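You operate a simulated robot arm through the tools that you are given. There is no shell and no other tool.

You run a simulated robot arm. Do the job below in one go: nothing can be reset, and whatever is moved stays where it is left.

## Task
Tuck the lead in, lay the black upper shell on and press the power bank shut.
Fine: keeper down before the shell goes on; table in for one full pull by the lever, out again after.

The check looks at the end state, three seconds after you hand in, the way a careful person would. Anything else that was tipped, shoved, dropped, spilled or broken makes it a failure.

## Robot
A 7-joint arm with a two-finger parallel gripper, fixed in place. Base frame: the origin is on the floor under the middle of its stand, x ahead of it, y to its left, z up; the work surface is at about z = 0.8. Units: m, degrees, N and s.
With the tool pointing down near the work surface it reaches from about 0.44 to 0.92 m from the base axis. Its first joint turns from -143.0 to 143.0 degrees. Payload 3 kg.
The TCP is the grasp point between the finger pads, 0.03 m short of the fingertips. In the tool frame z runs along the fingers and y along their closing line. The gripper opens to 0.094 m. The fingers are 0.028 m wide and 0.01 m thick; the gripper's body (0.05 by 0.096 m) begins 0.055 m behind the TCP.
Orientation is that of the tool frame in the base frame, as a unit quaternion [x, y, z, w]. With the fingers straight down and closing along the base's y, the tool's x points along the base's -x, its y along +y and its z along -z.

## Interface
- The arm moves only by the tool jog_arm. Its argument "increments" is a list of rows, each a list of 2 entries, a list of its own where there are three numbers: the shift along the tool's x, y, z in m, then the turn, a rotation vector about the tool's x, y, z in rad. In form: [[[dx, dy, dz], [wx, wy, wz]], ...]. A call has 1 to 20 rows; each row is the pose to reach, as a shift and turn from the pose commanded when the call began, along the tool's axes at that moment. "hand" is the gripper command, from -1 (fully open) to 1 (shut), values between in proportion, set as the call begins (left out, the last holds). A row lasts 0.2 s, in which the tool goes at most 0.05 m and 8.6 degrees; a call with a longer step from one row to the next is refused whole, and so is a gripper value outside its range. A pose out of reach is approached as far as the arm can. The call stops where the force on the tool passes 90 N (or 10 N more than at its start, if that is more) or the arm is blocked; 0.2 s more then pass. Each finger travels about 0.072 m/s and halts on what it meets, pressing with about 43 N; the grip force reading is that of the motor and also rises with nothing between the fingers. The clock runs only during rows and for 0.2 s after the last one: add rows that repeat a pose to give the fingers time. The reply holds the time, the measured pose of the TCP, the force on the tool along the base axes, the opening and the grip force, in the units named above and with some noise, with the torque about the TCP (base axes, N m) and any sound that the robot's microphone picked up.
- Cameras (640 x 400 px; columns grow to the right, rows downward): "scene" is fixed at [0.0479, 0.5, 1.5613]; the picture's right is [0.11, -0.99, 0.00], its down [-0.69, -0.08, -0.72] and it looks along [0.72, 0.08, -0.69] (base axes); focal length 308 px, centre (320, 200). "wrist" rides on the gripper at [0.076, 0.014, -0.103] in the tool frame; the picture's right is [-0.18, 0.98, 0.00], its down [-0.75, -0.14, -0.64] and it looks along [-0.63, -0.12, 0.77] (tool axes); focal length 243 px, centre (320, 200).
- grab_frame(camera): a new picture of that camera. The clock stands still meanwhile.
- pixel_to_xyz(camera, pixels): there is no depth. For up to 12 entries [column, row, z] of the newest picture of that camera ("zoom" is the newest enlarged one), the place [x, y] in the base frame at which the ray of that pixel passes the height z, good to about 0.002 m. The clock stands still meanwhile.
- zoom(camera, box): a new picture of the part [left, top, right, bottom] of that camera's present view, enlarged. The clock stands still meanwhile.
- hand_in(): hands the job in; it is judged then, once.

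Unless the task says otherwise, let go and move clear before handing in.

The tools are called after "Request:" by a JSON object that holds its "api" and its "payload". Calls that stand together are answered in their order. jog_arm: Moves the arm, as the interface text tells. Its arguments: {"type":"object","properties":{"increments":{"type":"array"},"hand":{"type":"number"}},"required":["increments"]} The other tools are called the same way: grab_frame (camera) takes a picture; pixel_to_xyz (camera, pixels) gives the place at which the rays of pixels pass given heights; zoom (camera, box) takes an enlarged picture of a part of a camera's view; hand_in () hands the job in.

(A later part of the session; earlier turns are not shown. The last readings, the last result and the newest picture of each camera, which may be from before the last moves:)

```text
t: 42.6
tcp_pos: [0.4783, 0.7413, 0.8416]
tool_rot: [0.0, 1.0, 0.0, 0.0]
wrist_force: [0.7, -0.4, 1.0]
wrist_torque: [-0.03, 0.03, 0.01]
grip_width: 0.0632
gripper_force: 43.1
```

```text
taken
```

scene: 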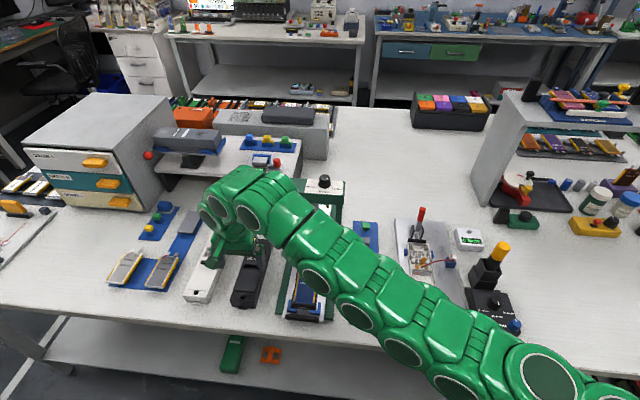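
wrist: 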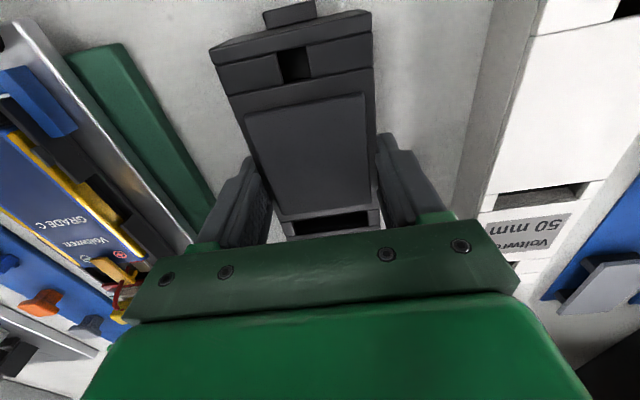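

Gripped at 0.0632 m width with 43 N. I'll lift a little and check that it comes up level.

Request:
{"api": "jog_arm", "payload": {"increments": [[[0, 0, -0.01], [0, 0, 0]], [[0, -0.005, -0.03], [0, 0, 0]], [[0.002, -0.015, -0.05], [0, 0, 0]], [[0.002, -0.015, -0.05], [0, 0, 0]]]}}

Request:
{"api": "grab_frame", "payload": {"camera": "wrist"}}

Request:
{"api": "zoom", "payload": {"camera": "scene", "box": [180, 180, 360, 330]}}

```text
t: 43.6
tcp_pos: [0.4764, 0.7267, 0.8918]
tool_rot: [-0.001, 1.0, 0.002, -0.001]
wrist_force: [0.9, 0.1, -0.8]
wrist_torque: [0.02, 0.03, 0.03]
grip_width: 0.0632
gripper_force: 43.3
```

```text
taken
```

wrist: 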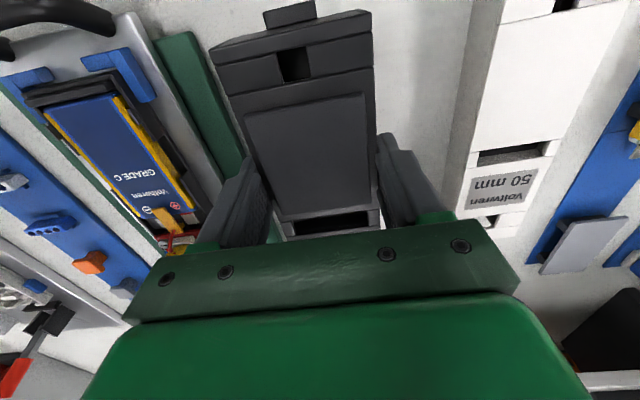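

```text
2.67 times, centred on (270, 255) of scene
```

zoom: 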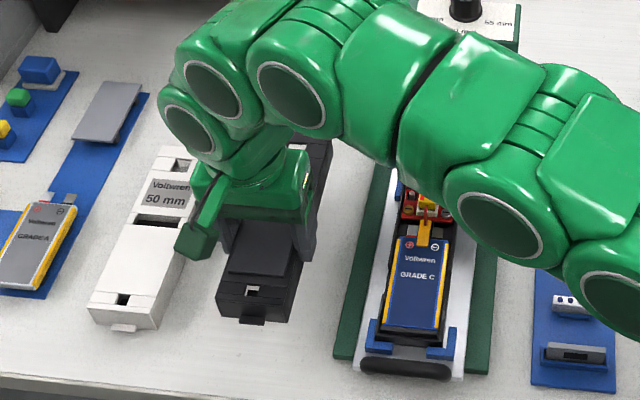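

The shell is up and level. I'll raise it to clear the plug and carry it over the lower shell at y≈0.581, staying well above.

Request:
{"api": "jog_arm", "payload": {"increments": [[[0, -0.01, -0.03], [0, 0, 0]], [[0, -0.04, -0.045], [0, 0, 0]], [[-0.002, -0.075, -0.045], [0, 0, 0]], [[-0.004, -0.11, -0.045], [0, 0, 0]], [[-0.006, -0.135, -0.045], [0, 0, 0]], [[-0.007, -0.1455, -0.045], [0, 0, 0]], [[-0.007, -0.1455, -0.045], [0, 0, 0]], [[-0.007, -0.1455, -0.045], [0, 0, 0]]]}}

Request:
{"api": "grab_frame", "payload": {"camera": "wrist"}}

Request:
{"api": "grab_frame", "payload": {"camera": "scene"}}

Request:
{"api": "zoom", "payload": {"camera": "scene", "box": [260, 220, 360, 330]}}

```text
t: 45.4
tcp_pos: [0.4826, 0.5783, 0.9369]
tool_rot: [0.0, 1.0, 0.001, 0.0]
wrist_force: [-0.7, -0.5, -0.5]
wrist_torque: [0.0, 0.01, 0.0]
grip_width: 0.0634
gripper_force: 43.0
```

```text
taken
```

wrist: 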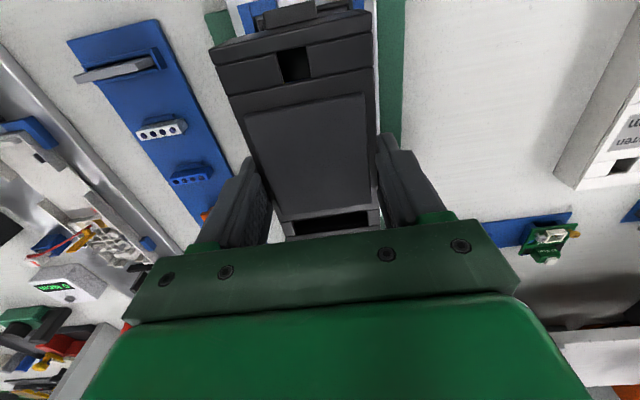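

```text
taken
```

scene: 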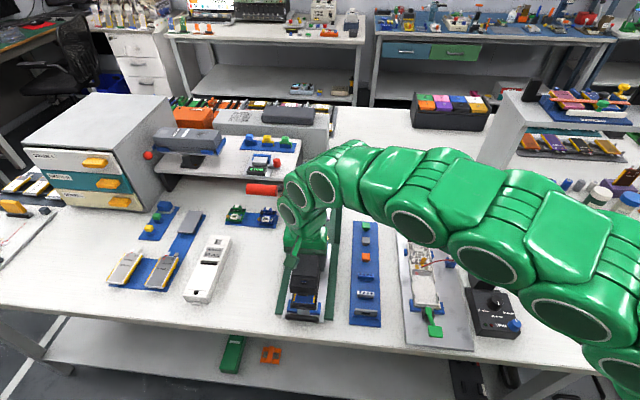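

```text
3.64 times, centred on (310, 275) of scene
```

zoom: 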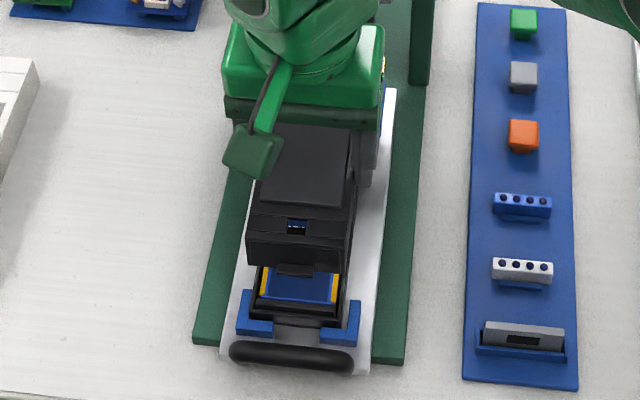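

The shell is over the lower unit, about 2.5 mm low in y. I'll correct that and lower to just above the plug height, then check alignment of the front edges.

Request:
{"api": "jog_arm", "payload": {"increments": [[[-0.001, 0.002, 0.01], [0, 0, 0]], [[-0.001, 0.002, 0.022], [0, 0, 0]], [[-0.001, 0.002, 0.022], [0, 0, 0]], [[-0.001, 0.002, 0.022], [0, 0, 0]]]}}

Request:
{"api": "zoom", "payload": {"camera": "scene", "box": [280, 270, 340, 325]}}

Request:
{"api": "pixel_to_xyz", "payload": {"camera": "zoom", "pixels": [[320, 200, 0.87]]}}

Request:
{"api": "jog_arm", "payload": {"increments": [[[0, 0, 0], [0, 0, 0]]]}}

Request:
{"api": "grab_frame", "payload": {"camera": "wrist"}}

```text
t: 46.4
tcp_pos: [0.4834, 0.5817, 0.9148]
tool_rot: [0.0, 1.0, 0.001, 0.0]
wrist_force: [0.1, 0.3, -0.6]
wrist_torque: [-0.01, 0.01, 0.0]
grip_width: 0.0635
gripper_force: 43.0
```

```text
7.27 times, centred on (310, 298) of scene
```

zoom: 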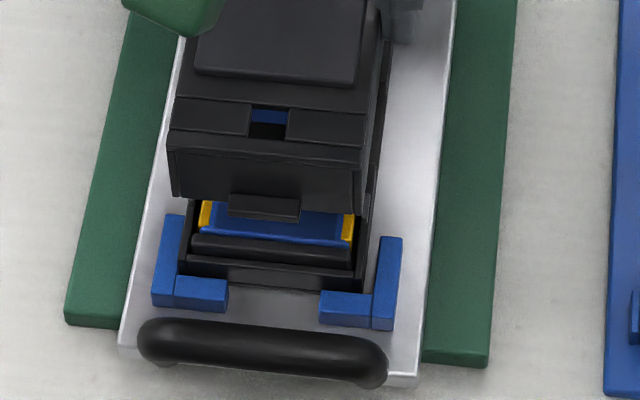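

```text
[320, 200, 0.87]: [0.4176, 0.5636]
```

```text
t: 46.8
tcp_pos: [0.4831, 0.581, 0.915]
tool_rot: [0.0, 1.0, 0.001, 0.0]
wrist_force: [-0.2, 0.0, -0.7]
wrist_torque: [-0.02, 0.02, 0.01]
grip_width: 0.0631
gripper_force: 43.4
```

```text
taken
```

wrist: 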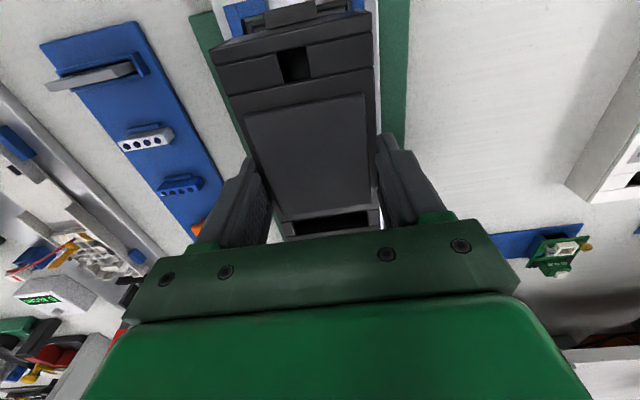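

Request:
{"api": "pixel_to_xyz", "payload": {"camera": "scene", "pixels": [[289.6, 297.3, 0.8734], [314.8, 300.1, 0.8734], [289.3, 291.0, 0.9065], [315.8, 293.2, 0.9065], [291.8, 307.0, 0.815], [314.9, 309.5, 0.815], [302, 310.0, 0.812]]}}

Request:
{"api": "zoom", "payload": {"camera": "scene", "box": [285, 275, 335, 315]}}

```text
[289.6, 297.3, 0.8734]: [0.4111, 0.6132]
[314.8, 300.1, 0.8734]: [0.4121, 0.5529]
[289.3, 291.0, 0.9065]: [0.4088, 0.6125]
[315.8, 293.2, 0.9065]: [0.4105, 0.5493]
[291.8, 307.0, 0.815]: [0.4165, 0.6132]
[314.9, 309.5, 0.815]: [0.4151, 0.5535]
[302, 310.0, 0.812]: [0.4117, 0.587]
```

```text
10.00 times, centred on (310, 295) of scene
```

zoom: 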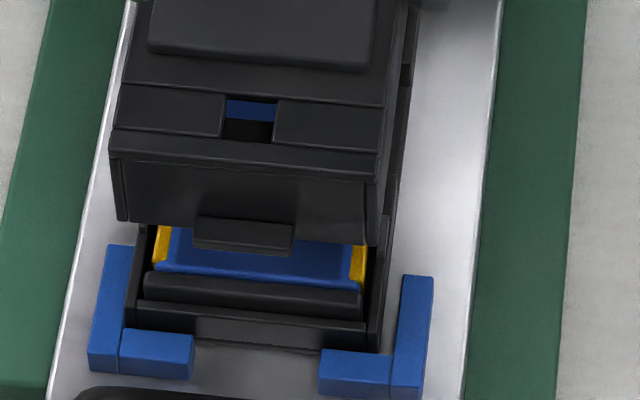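

In the scene view the upper's front is at x≈0.4105 and the lower's at ≈0.4155, so it may need a few more mm in +x. I'll check this with the wrist view of the front end.

Request:
{"api": "zoom", "payload": {"camera": "wrist", "box": [200, 0, 400, 100]}}

Request:
{"api": "pixel_to_xyz", "payload": {"camera": "wrist", "pixels": [[212, 52, 0.9065], [371, 25, 0.9065], [372, 12, 0.9065], [212, 62, 0.9065], [320, 20, 0.9065]]}}

```text
3.20 times, centred on (300, 50) of wrist
```

zoom: 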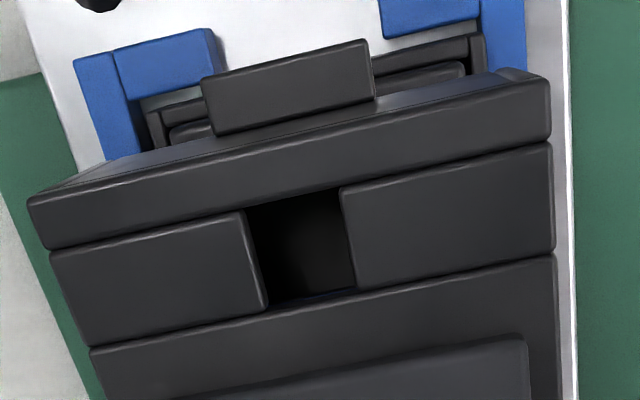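

```text
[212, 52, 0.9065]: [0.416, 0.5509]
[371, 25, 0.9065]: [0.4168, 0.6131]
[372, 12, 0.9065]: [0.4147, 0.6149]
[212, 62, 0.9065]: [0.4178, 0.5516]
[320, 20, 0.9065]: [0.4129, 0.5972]
```

In y both shells agree (0.553–0.613 in the scene view). In x the wrist view says aligned and the scene view says +5 mm, so I'll lower close to contact, where parallax vanishes, and compare directly.

Request:
{"api": "jog_arm", "payload": {"increments": [[[-0.001, 0, 0.008], [0, 0, 0]], [[-0.002, 0, 0.016], [0, 0, 0]], [[-0.002, 0, 0.022], [0, 0, 0]], [[-0.002, 0, 0.022], [0, 0, 0]]]}}

Request:
{"api": "zoom", "payload": {"camera": "scene", "box": [285, 275, 335, 315]}}

Request:
{"api": "zoom", "payload": {"camera": "scene", "box": [285, 225, 355, 285]}}

Request:
{"api": "zoom", "payload": {"camera": "wrist", "box": [200, 0, 400, 100]}}

```text
t: 47.8
tcp_pos: [0.4862, 0.5813, 0.8918]
tool_rot: [0.0, 1.0, 0.001, 0.0]
wrist_force: [0.0, -0.1, -1.2]
wrist_torque: [-0.01, 0.01, 0.0]
grip_width: 0.0633
gripper_force: 43.1
```

```text
10.00 times, centred on (310, 295) of scene
```

zoom: 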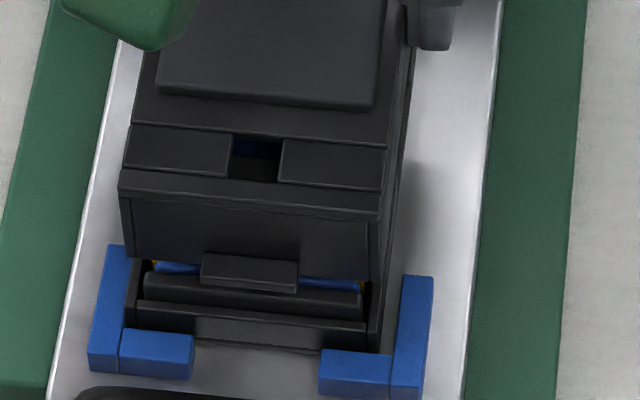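

```text
6.67 times, centred on (320, 255) of scene
```

zoom: 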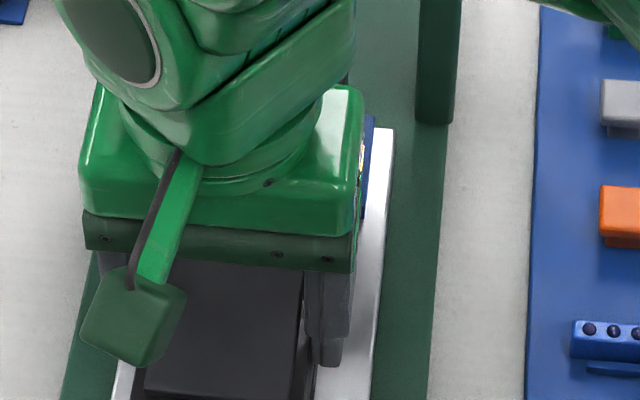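

```text
3.20 times, centred on (300, 50) of wrist
```

zoom: 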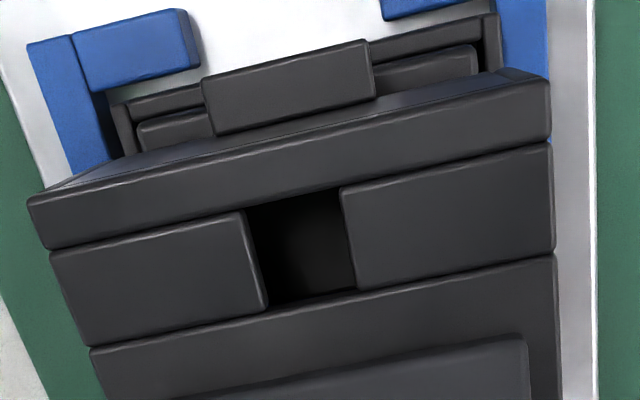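

Request:
{"api": "pixel_to_xyz", "payload": {"camera": "scene", "pixels": [[290.8, 300.7, 0.8503], [303, 301.9, 0.8503], [315.2, 303.0, 0.8503], [290.0, 294.8, 0.8833], [302, 296, 0.8833], [315.8, 297.0, 0.8833], [290.8, 307.5, 0.812], [303, 309.4, 0.812], [316.2, 310.2, 0.812], [303, 307.5, 0.82]]}}

Request:
{"api": "pixel_to_xyz", "payload": {"camera": "wrist", "pixels": [[209.4, 49.4, 0.8833], [371.3, 12.5, 0.8833], [290, 30, 0.8833], [236, 21, 0.812], [353, -4, 0.812]]}}

Request:
{"api": "zoom", "payload": {"camera": "scene", "box": [285, 290, 325, 320]}}

```text
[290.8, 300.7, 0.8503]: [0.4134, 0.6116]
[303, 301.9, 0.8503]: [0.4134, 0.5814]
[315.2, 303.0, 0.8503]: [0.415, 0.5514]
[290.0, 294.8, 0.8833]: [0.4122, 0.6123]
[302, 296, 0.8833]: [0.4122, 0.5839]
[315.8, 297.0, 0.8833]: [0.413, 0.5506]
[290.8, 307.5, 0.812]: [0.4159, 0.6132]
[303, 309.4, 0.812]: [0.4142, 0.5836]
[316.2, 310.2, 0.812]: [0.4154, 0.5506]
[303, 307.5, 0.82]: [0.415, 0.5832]
```

```text
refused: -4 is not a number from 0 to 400
```

```text
13.33 times, centred on (305, 305) of scene
```

zoom: 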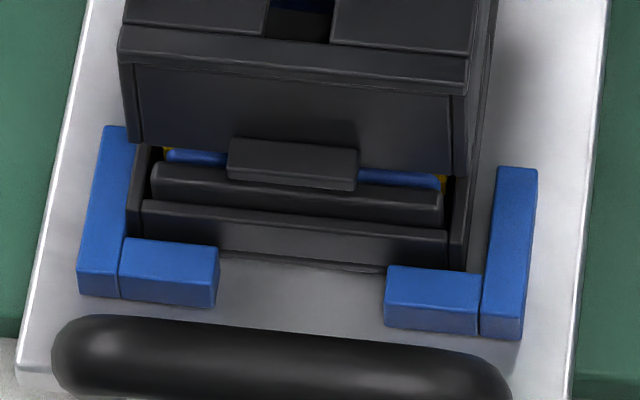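

The scene view now gives upper front ≈0.4132 and lower front ≈0.4151, so about +2 mm in x is left, and y agrees. I'll nudge that and lower in small steps until I feel contact.

Request:
{"api": "jog_arm", "payload": {"increments": [[[-0.0015, 0.0003, 0.002], [0, 0, 0]], [[-0.0015, 0.0003, 0.004], [0, 0, 0]], [[-0.0015, 0.0003, 0.006], [0, 0, 0]], [[-0.0015, 0.0003, 0.006], [0, 0, 0]]]}}

Request:
{"api": "zoom", "payload": {"camera": "scene", "box": [285, 285, 325, 315]}}

```text
t: 48.8
tcp_pos: [0.486, 0.582, 0.886]
tool_rot: [0.0, 1.0, 0.001, 0.0]
wrist_force: [0.2, 0.2, -0.7]
wrist_torque: [0.02, 0.01, 0.01]
grip_width: 0.0632
gripper_force: 42.8
```

```text
13.33 times, centred on (305, 300) of scene
```

zoom: 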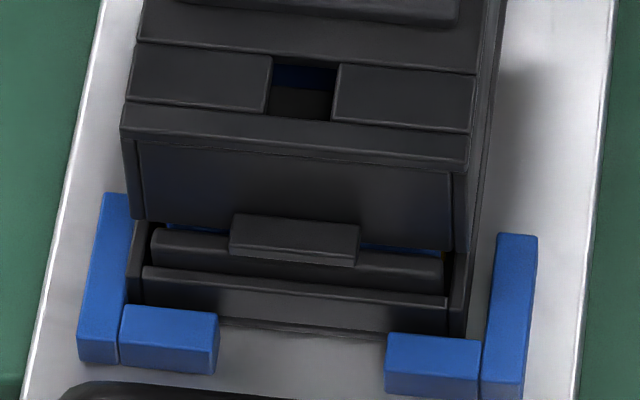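

No contact yet, with the shell bottom at about z≈0.8445. I'll continue in 1 mm steps.

Request:
{"api": "jog_arm", "payload": {"increments": [[[0, 0, 0.001], [0, 0, 0]], [[0, 0, 0.002], [0, 0, 0]], [[0, 0, 0.003], [0, 0, 0]], [[0, 0, 0.003], [0, 0, 0]]]}}

Request:
{"api": "zoom", "payload": {"camera": "scene", "box": [285, 285, 325, 315]}}

```text
t: 49.8
tcp_pos: [0.4868, 0.582, 0.883]
tool_rot: [0.001, 1.0, 0.001, 0.0]
wrist_force: [0.4, -0.5, -1.4]
wrist_torque: [-0.01, -0.02, -0.02]
grip_width: 0.0632
gripper_force: 43.0
```

```text
13.33 times, centred on (305, 300) of scene
```

zoom: 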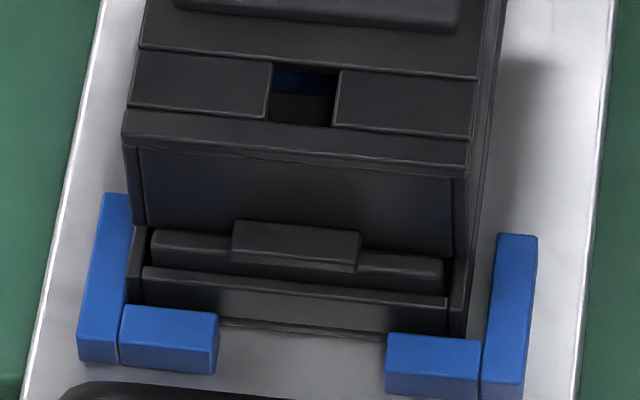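

Request:
{"api": "jog_arm", "payload": {"increments": [[[0, 0, 0.001], [0, 0, 0]], [[0, 0, 0.002], [0, 0, 0]], [[0, 0, 0.002], [0, 0, 0]]]}}

Request:
{"api": "jog_arm", "payload": {"increments": [[[0, 0, 0.001], [0, 0, 0]], [[0, 0, 0.001], [0, 0, 0]]]}}

```text
t: 50.6
tcp_pos: [0.4874, 0.5831, 0.8829]
tool_rot: [0.001, 1.0, 0.002, 0.002]
wrist_force: [0.7, -9.4, 36.7]
wrist_torque: [-0.43, 0.12, 0.01]
grip_width: 0.0632
gripper_force: 43.3
```

```text
t: 51.2
tcp_pos: [0.4876, 0.5815, 0.8807]
tool_rot: [0.0, 1.0, 0.002, 0.001]
wrist_force: [1.9, -6.0, 36.8]
wrist_torque: [-0.3, -0.09, -0.07]
grip_width: 0.0632
gripper_force: 43.5
```

Contact at about 37 N with a sideways -6 to -9 N in y, so an edge is catching. I'll stop pushing and look before doing anything else.

Request:
{"api": "zoom", "payload": {"camera": "scene", "box": [285, 280, 335, 315]}}

Request:
{"api": "grab_frame", "payload": {"camera": "wrist"}}

Request:
{"api": "zoom", "payload": {"camera": "wrist", "box": [200, 0, 400, 100]}}

Request:
{"api": "zoom", "payload": {"camera": "scene", "box": [280, 220, 360, 300]}}

```text
11.43 times, centred on (310, 298) of scene
```

zoom: 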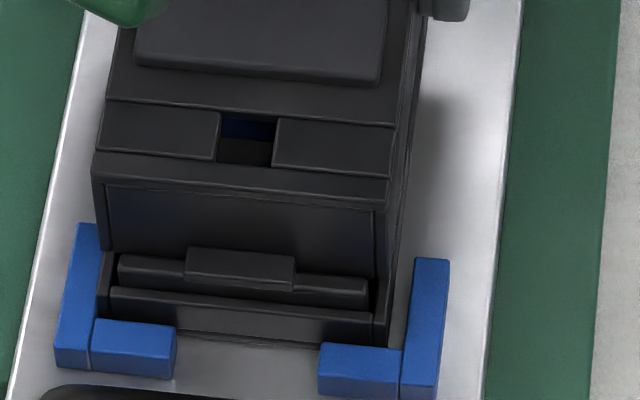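

```text
taken
```

wrist: 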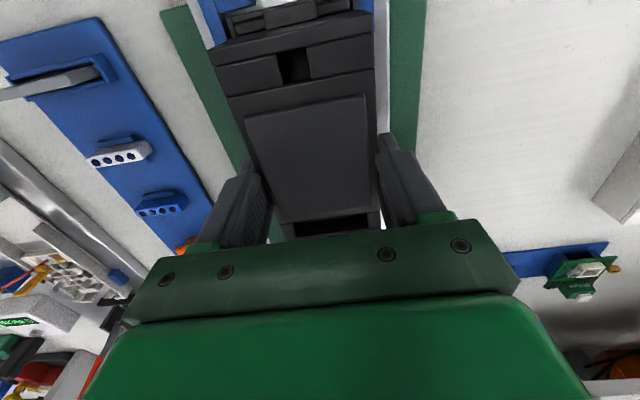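

```text
3.20 times, centred on (300, 50) of wrist
```

zoom: 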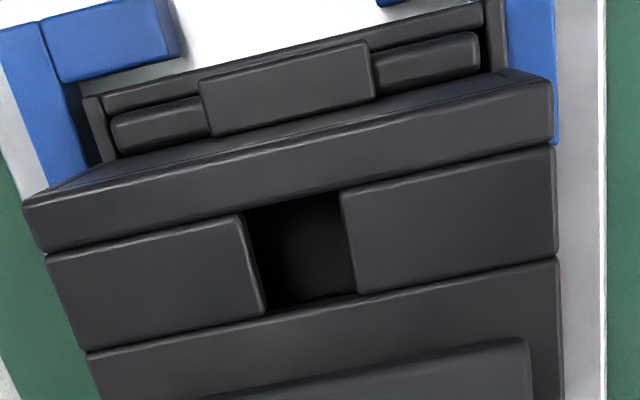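

```text
5.00 times, centred on (320, 260) of scene
```

zoom: 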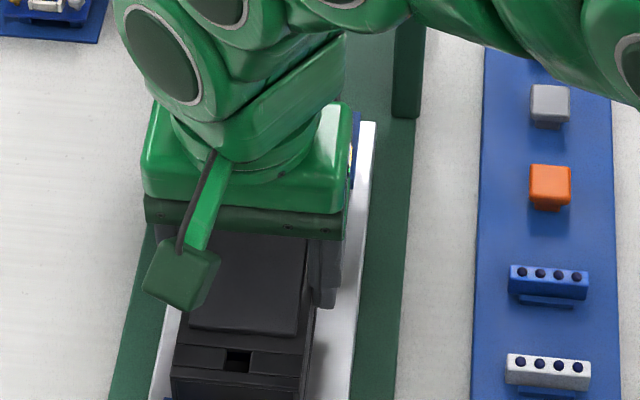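

The wrist view looks almost straight down at the front end. The lower's front wall and ridge (zoom (290,60)) lie clearly outside the upper's front edge (290,145), so I may have gone too far in +x. I'll measure this.

Request:
{"api": "pixel_to_xyz", "payload": {"camera": "wrist", "pixels": [[290.6, 6.3, 0.82], [290.6, 6.3, 0.83], [290.6, 32.8, 0.873], [290.6, 32.8, 0.868], [290.6, 17, 0.83], [290.6, 17, 0.82], [300, 30, 0.873], [300, 5, 0.82], [280, 9, 0.82], [280, 35, 0.873]]}}

Request:
{"api": "zoom", "payload": {"camera": "wrist", "box": [200, 0, 300, 60]}}

Request:
{"api": "zoom", "payload": {"camera": "wrist", "box": [300, 0, 400, 60]}}

```text
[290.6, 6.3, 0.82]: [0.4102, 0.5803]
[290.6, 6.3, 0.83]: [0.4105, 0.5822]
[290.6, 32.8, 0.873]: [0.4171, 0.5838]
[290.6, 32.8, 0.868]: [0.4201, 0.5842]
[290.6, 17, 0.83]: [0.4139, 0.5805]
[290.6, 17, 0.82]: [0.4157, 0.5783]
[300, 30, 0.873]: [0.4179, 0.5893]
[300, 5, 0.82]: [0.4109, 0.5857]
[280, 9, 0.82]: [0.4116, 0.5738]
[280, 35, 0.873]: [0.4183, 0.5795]
```

```text
6.40 times, centred on (250, 30) of wrist
```

zoom: 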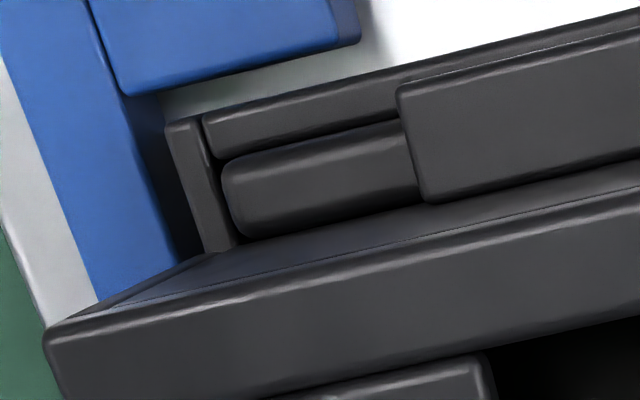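

```text
6.40 times, centred on (350, 30) of wrist
```

zoom: 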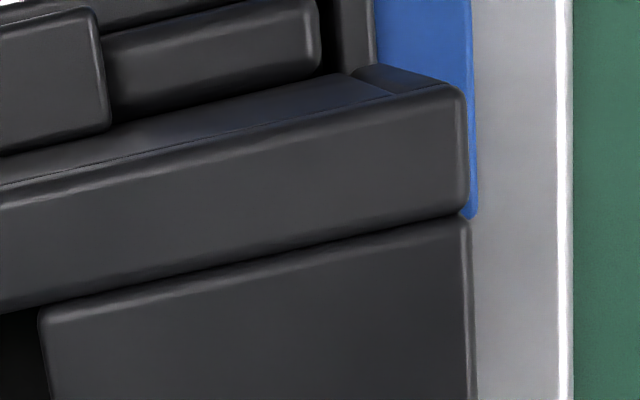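

Near-vertical rays settle it: the lower's front is at x≈0.411 and the upper's is now at ≈0.4195, so I'm about 8 mm too far in +x. The earlier figure came from assuming the plate was too low. I'll lift straight off, move aside and check that nothing inside was disturbed.

Request:
{"api": "jog_arm", "payload": {"increments": [[[0, 0, -0.005], [0, 0, 0]], [[0, 0, -0.02], [0, 0, 0]], [[0, 0, -0.05], [0, 0, 0]], [[0.004, 0.03, -0.06], [0, 0, 0]], [[0.007, 0.07, -0.06], [0, 0, 0]], [[0.007, 0.1, -0.06], [0, 0, 0]], [[0.007, 0.1, -0.06], [0, 0, 0]]]}}

Request:
{"api": "grab_frame", "payload": {"camera": "wrist"}}

Request:
{"api": "zoom", "payload": {"camera": "scene", "box": [270, 230, 350, 325]}}

Request:
{"api": "zoom", "payload": {"camera": "scene", "box": [285, 230, 345, 280]}}

```text
t: 52.8
tcp_pos: [0.4668, 0.6918, 0.9414]
tool_rot: [-0.009, 1.0, 0.003, 0.001]
wrist_force: [-1.0, -0.7, 2.2]
wrist_torque: [0.06, -0.07, 0.01]
grip_width: 0.0636
gripper_force: 42.7
```

```text
taken
```

wrist: 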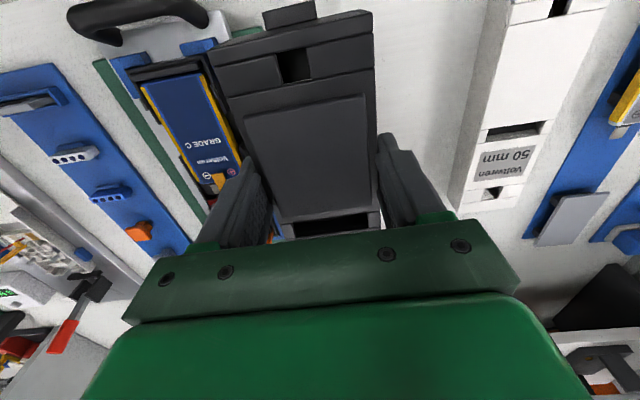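

```text
4.21 times, centred on (310, 278) of scene
```

zoom: 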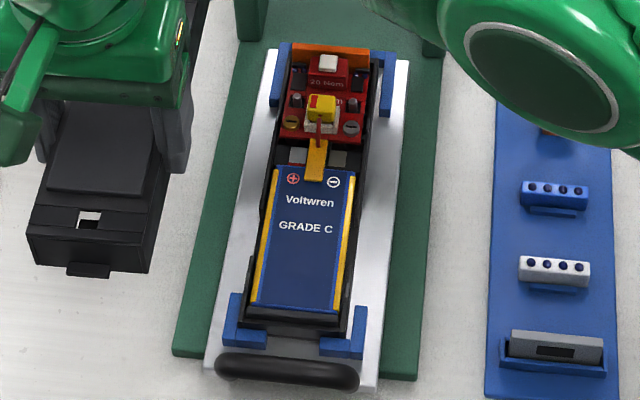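

```text
8.00 times, centred on (315, 255) of scene
```

zoom: 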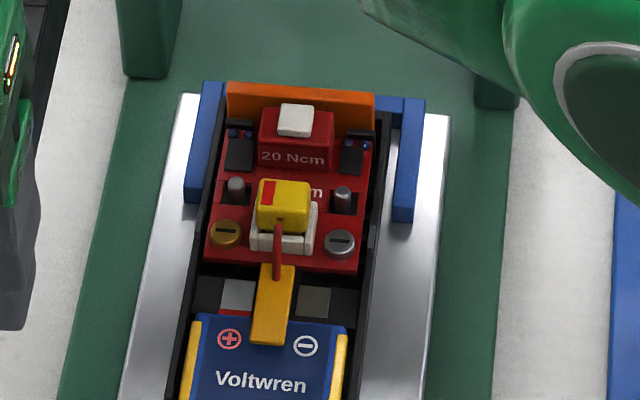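

Nothing inside moved: keeper flat, lead straight, plug seated. The shell hasn't slipped in the fingers either. I'll go back over the lower unit with TCP x≈0.480, y≈0.581.

Request:
{"api": "jog_arm", "payload": {"increments": [[[0, 0, 0], [0, 0, 0]], [[0, 0, 0], [0, 0, 0]]]}}

```text
t: 53.4
tcp_pos: [0.4684, 0.6901, 0.944]
tool_rot: [-0.009, 1.0, 0.003, 0.002]
wrist_force: [-0.3, -0.1, -0.2]
wrist_torque: [0.0, -0.02, -0.04]
grip_width: 0.0631
gripper_force: 43.3
```

Request:
{"api": "jog_arm", "payload": {"increments": [[[0, -0.03, 0], [0, 0, 0]], [[0, -0.06, 0], [0, 0, 0]], [[0, -0.09, 0], [0, 0, 0]], [[0, -0.1, 0], [0, 0, 0]], [[0, -0.1, 0], [0, 0, 0]], [[0, -0.1, 0], [0, 0, 0]]]}}

```text
t: 54.8
tcp_pos: [0.4812, 0.5816, 0.9405]
tool_rot: [0.0, 1.0, 0.001, 0.0]
wrist_force: [0.3, 0.3, 0.0]
wrist_torque: [-0.03, 0.04, 0.01]
grip_width: 0.0633
gripper_force: 42.8
```

Back at (0.481, 0.5816). I'll trim 1 mm in x and lower to about 1 cm above contact, then check the front edges in the wrist view again.

Request:
{"api": "jog_arm", "payload": {"increments": [[[0.001, 0, 0.02], [0, 0, 0]], [[0.001, 0, 0.04], [0, 0, 0]], [[0.001, 0, 0.0485], [0, 0, 0]], [[0.001, 0, 0.0485], [0, 0, 0]]]}}

Request:
{"api": "grab_frame", "payload": {"camera": "wrist"}}

Request:
{"api": "zoom", "payload": {"camera": "wrist", "box": [200, 0, 300, 60]}}

Request:
{"api": "zoom", "payload": {"camera": "wrist", "box": [300, 0, 400, 60]}}

Request:
{"api": "zoom", "payload": {"camera": "scene", "box": [285, 285, 325, 315]}}

```text
t: 55.8
tcp_pos: [0.4796, 0.5826, 0.8914]
tool_rot: [-0.001, 1.0, 0.001, 0.0]
wrist_force: [0.2, 0.1, -0.4]
wrist_torque: [0.01, 0.0, 0.01]
grip_width: 0.0632
gripper_force: 42.9
```

```text
taken
```

wrist: 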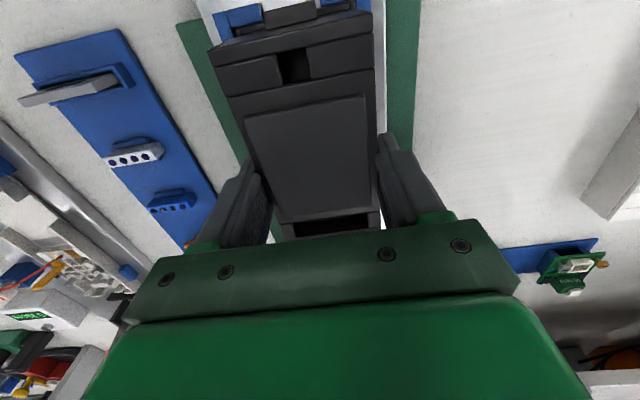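

```text
6.40 times, centred on (250, 30) of wrist
```

zoom: 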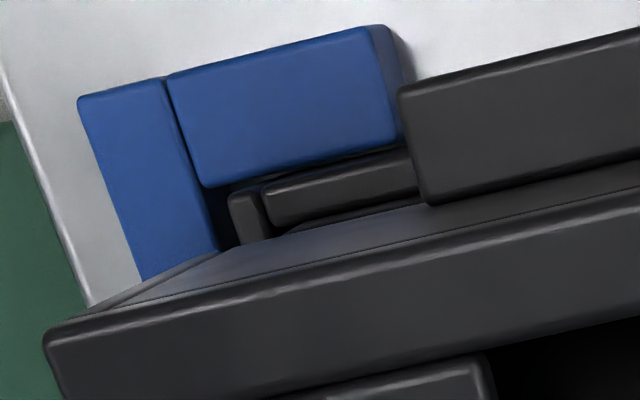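

```text
6.40 times, centred on (350, 30) of wrist
```

zoom: 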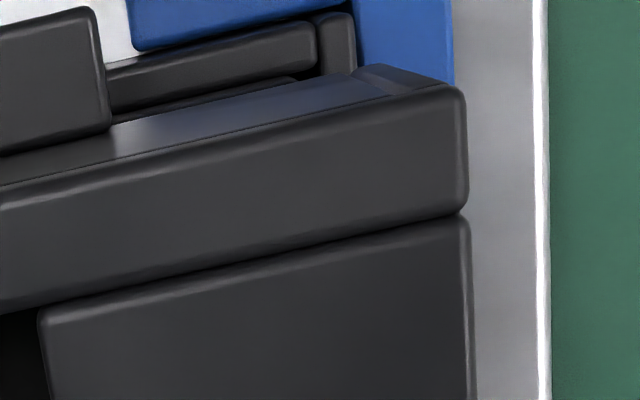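

```text
13.33 times, centred on (305, 300) of scene
```

zoom: 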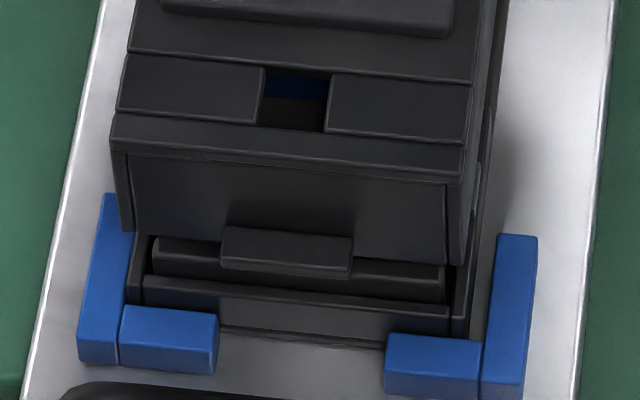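

Now the upper's front is at x≈0.4115 against about 0.410 for the lower, and y agrees within half a millimetre. I'll trim another 1.5 mm in -x and lower in small steps.

Request:
{"api": "jog_arm", "payload": {"increments": [[[0.0015, -0.0003, 0.002], [0, 0, 0]], [[0.0015, -0.0003, 0.004], [0, 0, 0]], [[0.0015, -0.0003, 0.006], [0, 0, 0]], [[0.0015, -0.0003, 0.007], [0, 0, 0]], [[0.0015, -0.0003, 0.007], [0, 0, 0]]]}}

Request:
{"api": "jog_arm", "payload": {"increments": [[[0, 0, 0.001], [0, 0, 0]], [[0, 0, 0.001], [0, 0, 0]]]}}

```text
t: 57.0
tcp_pos: [0.4775, 0.5809, 0.8857]
tool_rot: [0.001, 1.0, 0.002, 0.0]
wrist_force: [0.3, -0.1, -1.1]
wrist_torque: [-0.03, 0.04, -0.01]
grip_width: 0.0635
gripper_force: 43.3
```

```text
t: 57.6
tcp_pos: [0.4782, 0.5806, 0.8832]
tool_rot: [0.0, 1.0, 0.001, 0.0]
wrist_force: [-1.0, 0.6, -0.3]
wrist_torque: [-0.02, 0.03, 0.01]
grip_width: 0.0632
gripper_force: 42.9
```

Request:
{"api": "jog_arm", "payload": {"increments": [[[0, 0, 0.001], [0, 0, 0]], [[0, 0, 0.001], [0, 0, 0]]]}}

Request:
{"api": "jog_arm", "payload": {"increments": [[[0, 0, 0.001], [0, 0, 0]], [[0, 0, 0.001], [0, 0, 0]]]}}

```text
t: 58.2
tcp_pos: [0.4771, 0.5822, 0.8824]
tool_rot: [0.0, 1.0, 0.001, 0.001]
wrist_force: [0.3, -0.6, -1.5]
wrist_torque: [-0.01, 0.06, -0.02]
grip_width: 0.0633
gripper_force: 43.3
```

```text
t: 58.8
tcp_pos: [0.4772, 0.5816, 0.8829]
tool_rot: [0.001, 1.0, 0.001, 0.0]
wrist_force: [-0.3, -0.2, -0.2]
wrist_torque: [-0.01, 0.01, 0.04]
grip_width: 0.0633
gripper_force: 43.2
```

Request:
{"api": "jog_arm", "payload": {"increments": [[[0, 0, 0.001], [0, 0, 0]], [[0, 0, 0.001], [0, 0, 0]]]}}

Request:
{"api": "zoom", "payload": {"camera": "scene", "box": [285, 285, 325, 315]}}

```text
t: 59.4
tcp_pos: [0.4778, 0.5822, 0.882]
tool_rot: [0.0, 1.0, 0.001, 0.001]
wrist_force: [-0.8, -1.4, 9.9]
wrist_torque: [-0.18, -0.31, -0.01]
grip_width: 0.0633
gripper_force: 43.1
```

```text
13.33 times, centred on (305, 300) of scene
```

zoom: 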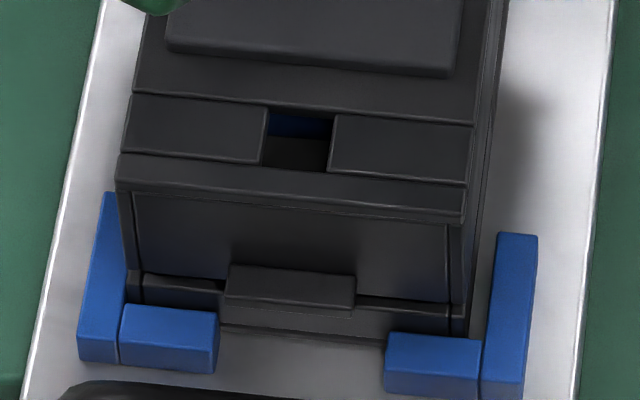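

Soft contact at 10 N. The torque puts the reaction under the shell's centre (about 31 mm ahead of the TCP), and the front faces now line up in the scene zoom. I'll release and back straight up.

Request:
{"api": "jog_arm", "payload": {"hand": -0.7, "increments": [[[0, 0, 0], [0, 0, 0]], [[0, 0, 0], [0, 0, 0]], [[0, 0, 0], [0, 0, 0]]]}}

Request:
{"api": "zoom", "payload": {"camera": "scene", "box": [285, 275, 335, 315]}}

Request:
{"api": "jog_arm", "payload": {"increments": [[[0, 0, -0.03], [0, 0, 0]], [[0, 0, -0.07], [0, 0, 0]], [[0.03, 0.01, -0.1], [0, 0, 0]], [[0.06, 0.02, -0.13], [0, 0, 0]], [[0.06, 0.02, -0.13], [0, 0, 0]]]}}

Request:
{"api": "grab_frame", "payload": {"camera": "wrist"}}

Request:
{"api": "grab_frame", "payload": {"camera": "scene"}}

```text
t: 60.2
tcp_pos: [0.4776, 0.5821, 0.8808]
tool_rot: [0.001, 1.0, 0.001, 0.0]
wrist_force: [1.0, -0.9, -0.2]
wrist_torque: [0.02, -0.02, 0.01]
grip_width: 0.0797
gripper_force: 0.1
```

```text
10.00 times, centred on (310, 295) of scene
```

zoom: 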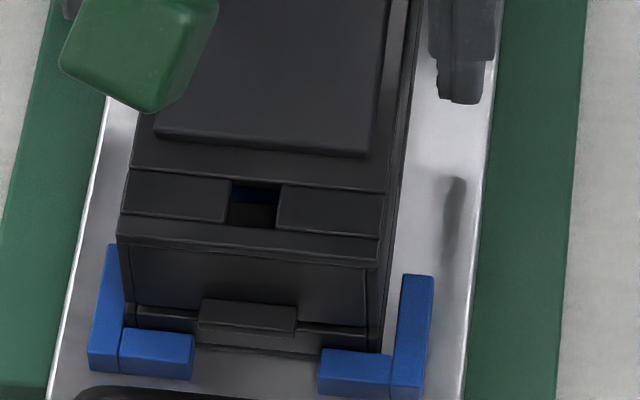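

```text
t: 61.4
tcp_pos: [0.4191, 0.6017, 1.0119]
tool_rot: [0.001, 1.0, 0.001, 0.0]
wrist_force: [-0.2, 0.5, -0.9]
wrist_torque: [-0.03, 0.0, 0.01]
grip_width: 0.0797
gripper_force: 0.0
```

```text
taken
```

wrist: 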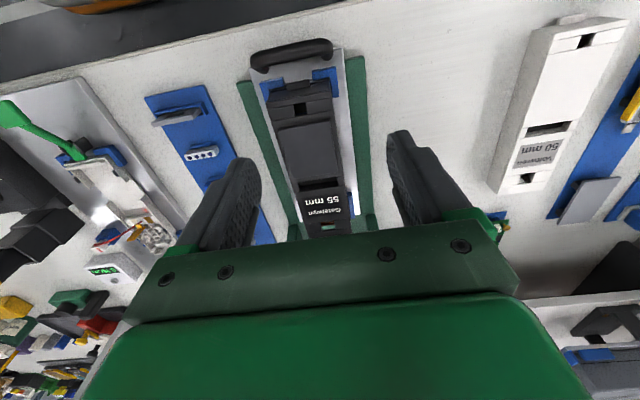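

```text
taken
```

scene: 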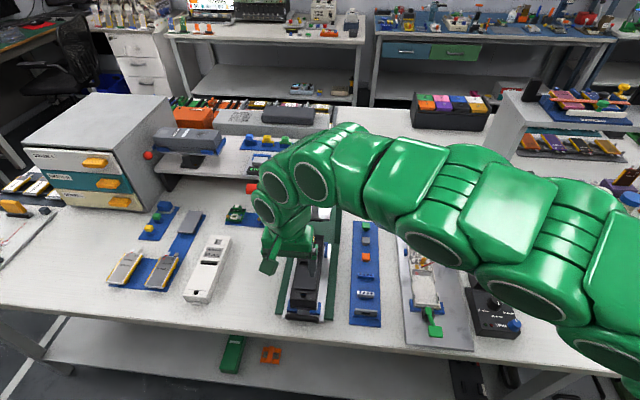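

The black shell is lying on the lower unit. I'll zoom in to check seating and alignment at both ends.

Request:
{"api": "zoom", "payload": {"camera": "wrist", "box": [240, 60, 370, 150]}}

Request:
{"api": "zoom", "payload": {"camera": "wrist", "box": [270, 150, 390, 240]}}

Request:
{"api": "zoom", "payload": {"camera": "scene", "box": [270, 220, 350, 325]}}

```text
4.44 times, centred on (305, 105) of wrist
```

zoom: 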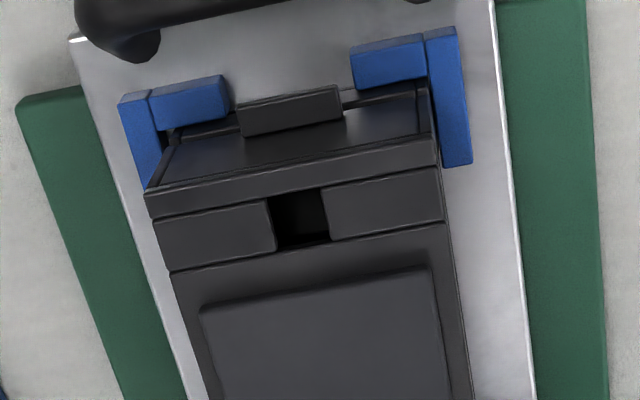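

```text
4.44 times, centred on (330, 195) of wrist
```

zoom: 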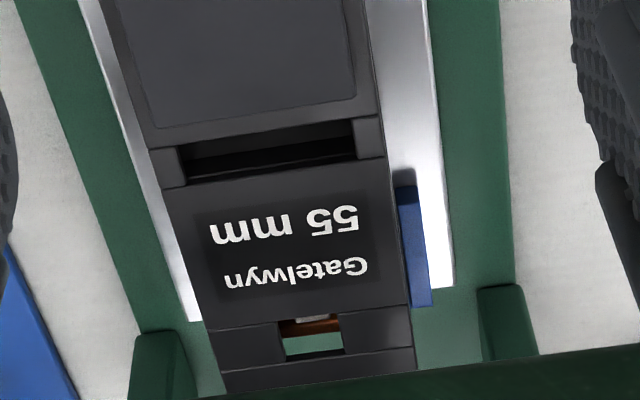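

```text
3.81 times, centred on (310, 272) of scene
```

zoom: 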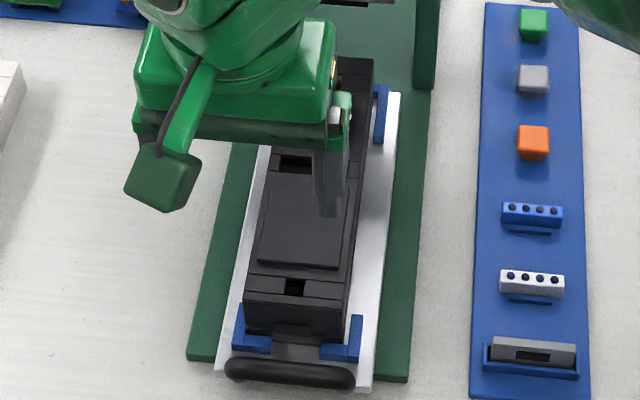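

Through the window I can see orange and green, meaning the line of sight passes under the upper's far end. I want a side view to check that the shell sits level before pressing.

Request:
{"api": "jog_arm", "payload": {"increments": [[[-0.01, -0.011, 0], [0, 0, -0.1309]], [[-0.02, -0.022, 0], [0, 0, -0.2618]], [[-0.03, -0.033, 0], [0, 0, -0.3927]], [[-0.04, -0.044, 0], [0, 0, -0.5236]], [[-0.05, -0.055, 0], [0, 0, -0.6545]], [[-0.06, -0.066, 0], [0, 0, -0.7854]], [[-0.07, -0.077, 0], [0, 0, -0.9163]], [[-0.08, -0.088, 0.01], [0, 0, -1.0472]], [[-0.09, -0.099, 0.02], [0, 0, -1.1781]], [[-0.1, -0.11, 0.03], [0, 0, -1.309]], [[-0.11, -0.12, 0.04], [0, 0, -1.4399]], [[-0.12, -0.13, 0.05], [0, 0, -1.5708]], [[-0.12, -0.13, 0.05], [0, 0, -1.5708]]]}}

Request:
{"api": "jog_arm", "payload": {"increments": [[[0.004, 0, 0.012], [0, -0.09, 0]], [[0.008, 0, 0.024], [0, -0.18, 0]], [[0.012, 0, 0.036], [0, -0.27, 0]], [[0.018, 0, 0.048], [0, -0.36, 0]], [[0.022, 0, 0.058], [0, -0.45, 0]], [[0.022, 0, 0.058], [0, -0.45, 0]]]}}

Request:
{"api": "grab_frame", "payload": {"camera": "wrist"}}

Request:
{"api": "zoom", "payload": {"camera": "wrist", "box": [200, 110, 460, 230]}}

```text
t: 64.2
tcp_pos: [0.5376, 0.47, 0.961]
tool_rot: [0.708, -0.706, 0.0, 0.0]
wrist_force: [-0.3, 1.1, 0.3]
wrist_torque: [0.0, 0.0, 0.03]
grip_width: 0.08
gripper_force: 0.0
```

```text
t: 65.6
tcp_pos: [0.5376, 0.4494, 0.9028]
tool_rot: [0.689, -0.689, -0.158, -0.158]
wrist_force: [0.2, 0.6, -0.4]
wrist_torque: [0.0, -0.01, -0.01]
grip_width: 0.0798
gripper_force: 0.1
```

```text
taken
```

wrist: 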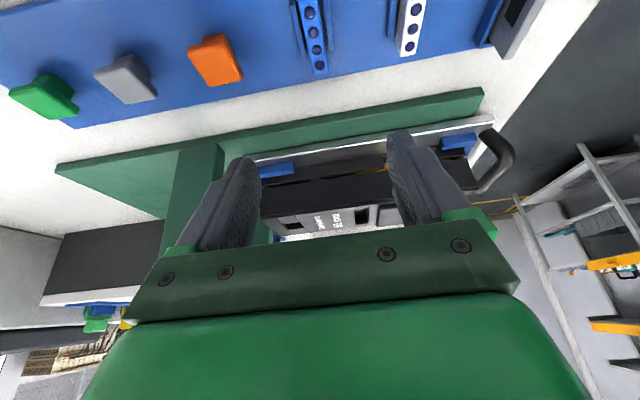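

```text
2.46 times, centred on (330, 170) of wrist
```

zoom: 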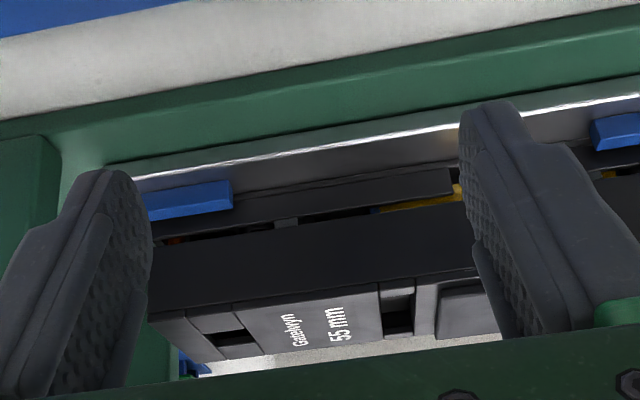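

There's a visible gap between the shells, with yellow and orange showing through at about (420,200) in the zoom. I'll look closer.

Request:
{"api": "zoom", "payload": {"camera": "wrist", "box": [255, 160, 345, 220]}}

Request:
{"api": "zoom", "payload": {"camera": "wrist", "box": [330, 150, 400, 205]}}

Request:
{"api": "zoom", "payload": {"camera": "wrist", "box": [420, 110, 510, 200]}}

```text
6.67 times, centred on (300, 190) of wrist
```

zoom: 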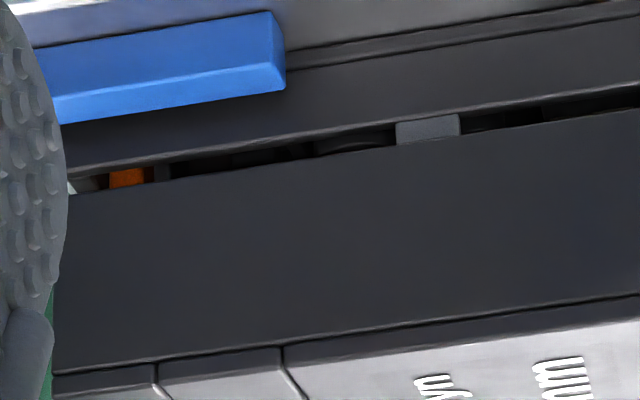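

```text
7.27 times, centred on (365, 178) of wrist
```

zoom: 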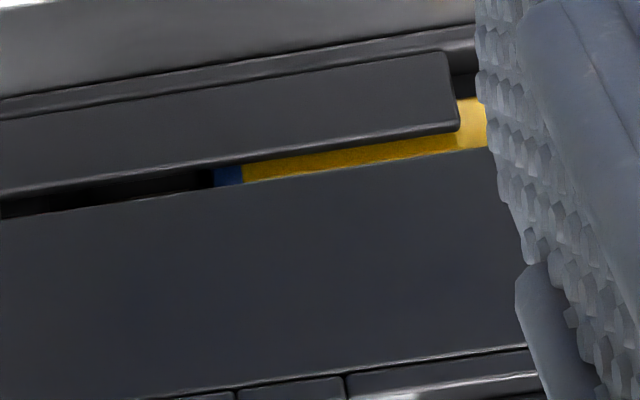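

```text
4.44 times, centred on (465, 155) of wrist
```

zoom: 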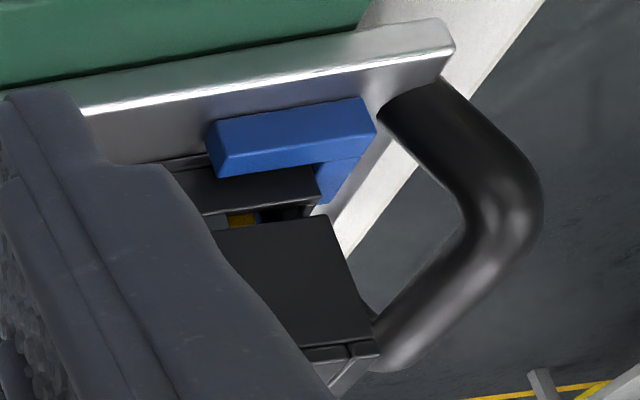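

The gap along the side is even (about 25 zoomed px at both ends) and the clip tab at (425,128) enters the upper shell. So it's laid on level and ready for pressing. Next I'll inspect the press lever and table handle: level the tool, raise it, and turn to face the press.

Request:
{"api": "jog_arm", "payload": {"increments": [[[-0.003, 0.02, -0.02], [0, 0.09, 0]], [[-0.007, 0.04, -0.04], [0, 0.18, 0]], [[-0.01, 0.06, -0.06], [0, 0.27, 0]], [[-0.013, 0.08, -0.08], [0, 0.36, 0]], [[-0.0165, 0.1, -0.103], [0, 0.45, 0]], [[-0.0165, 0.1, -0.103], [0, 0.45, 0]]]}}

Request:
{"api": "jog_arm", "payload": {"increments": [[[-0.02, 0, -0.005], [0, 0, 0.1309]], [[-0.04, 0, -0.01], [0, 0, 0.2618]], [[-0.06, 0, -0.015], [0, 0, 0.3927]], [[-0.08, 0, -0.02], [0, 0, 0.5236]], [[-0.1, 0, -0.025], [0, 0, 0.6545]], [[-0.12, 0, -0.03], [0, 0, 0.7854]], [[-0.14, 0, -0.035], [0, 0, 0.9163]], [[-0.16, 0.01, -0.04], [0, 0, 1.0472]], [[-0.18, 0.02, -0.045], [0, 0, 1.1781]], [[-0.2, 0.03, -0.05], [0, 0, 1.309]], [[-0.22, 0.03, -0.05], [0, 0, 1.4399]], [[-0.23, 0.04, -0.05], [0, 0, 1.5708]], [[-0.23, 0.04, -0.05], [0, 0, 1.5708]]]}}

Request:
{"api": "grab_frame", "payload": {"camera": "scene"}}

```text
t: 67.0
tcp_pos: [0.4371, 0.4194, 1.0024]
tool_rot: [-0.707, 0.708, 0.0, 0.001]
wrist_force: [0.4, 0.0, 0.3]
wrist_torque: [0.0, 0.01, 0.0]
grip_width: 0.0801
gripper_force: 0.0
```

```text
t: 69.8
tcp_pos: [0.3975, 0.65, 1.0535]
tool_rot: [0.001, 1.0, 0.001, 0.0]
wrist_force: [-0.2, 0.9, 0.6]
wrist_torque: [-0.02, -0.01, -0.03]
grip_width: 0.0797
gripper_force: 0.1
```

```text
taken
```

scene: 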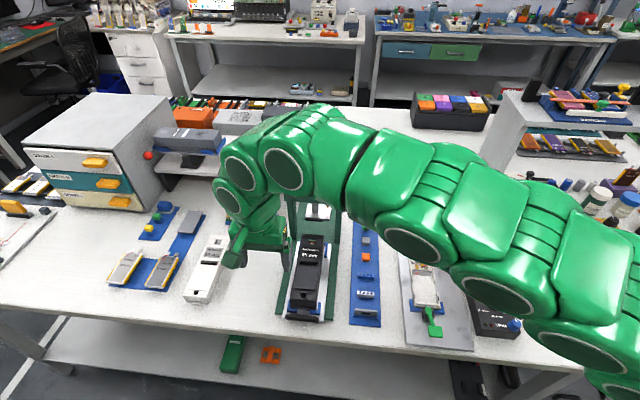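

Now I'll tilt the wrist up 25–30° so the camera looks at the press head and lever.

Request:
{"api": "jog_arm", "payload": {"increments": [[[0, 0, 0], [0, -0.1, 0]], [[0, 0, 0], [0, -0.2, 0]], [[0, 0, 0], [0, -0.3, 0]], [[0, 0, 0], [0, -0.4, 0]], [[0, 0, 0], [0, -0.5, 0]], [[0, 0, 0], [0, -0.5, 0]]]}}

Request:
{"api": "grab_frame", "payload": {"camera": "wrist"}}

Request:
{"api": "zoom", "payload": {"camera": "wrist", "box": [250, 130, 450, 250]}}

```text
t: 71.2
tcp_pos: [0.399, 0.6488, 1.0521]
tool_rot: [0.001, 0.969, 0.0, 0.248]
wrist_force: [0.0, 0.4, 1.3]
wrist_torque: [0.01, 0.01, -0.03]
grip_width: 0.08
gripper_force: 0.0
```

```text
taken
```

wrist: 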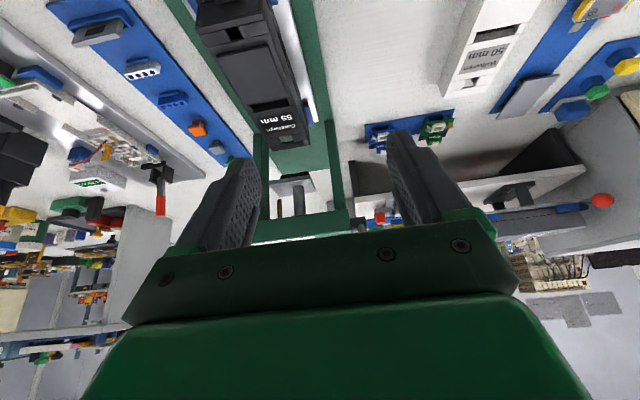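

```text
3.20 times, centred on (350, 190) of wrist
```

zoom: 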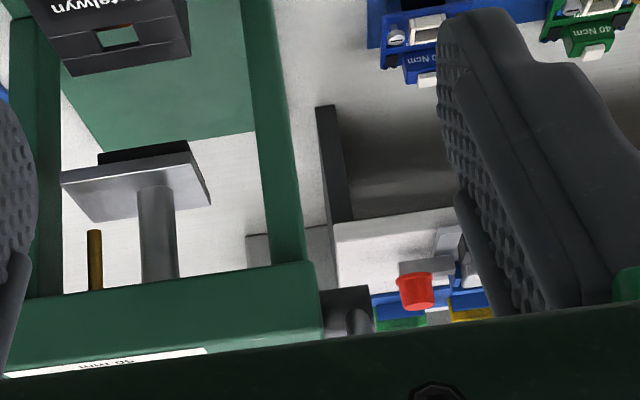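

Triangulating the red grip with the first wrist image puts it at about (0.525, 0.68, 1.115), on an arm from a hub near (0.69, 0.67, 0.99), so it swings down about a y-axis. I need to keep clear of it; the earlier "blocked" stop may have been against it. I'll rise and look at it from above.

Request:
{"api": "jog_arm", "payload": {"increments": [[[-0.009, -0.005, -0.042], [0, 0.084, 0]], [[-0.019, -0.01, -0.084], [0, 0.167, 0]], [[-0.029, -0.015, -0.126], [0, 0.25, 0]], [[-0.039, -0.02, -0.169], [0, 0.334, 0]], [[-0.049, -0.025, -0.211], [0, 0.417, 0]], [[-0.0584, -0.03, -0.253], [0, 0.5, 0]], [[-0.0584, -0.03, -0.253], [0, 0.5, 0]]]}}

Request:
{"api": "grab_frame", "payload": {"camera": "wrist"}}

Request:
{"api": "grab_frame", "payload": {"camera": "scene"}}

```text
t: 72.8
tcp_pos: [0.3259, 0.5901, 1.2585]
tool_rot: [0.0, 1.0, 0.0, 0.0]
wrist_force: [-0.8, -0.1, -0.4]
wrist_torque: [0.01, 0.04, -0.02]
grip_width: 0.0799
gripper_force: 0.1
out of reach, approached as far as the arm can: row 5, 6, 7
```

```text
taken
```

wrist: 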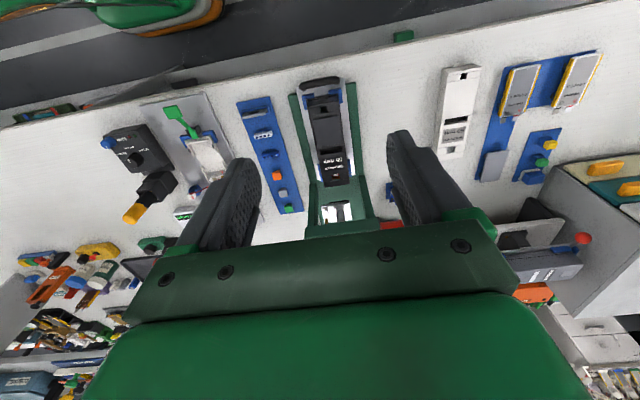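

```text
taken
```

scene: 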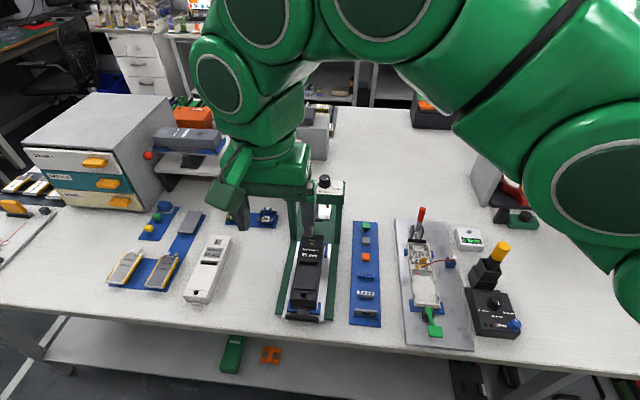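

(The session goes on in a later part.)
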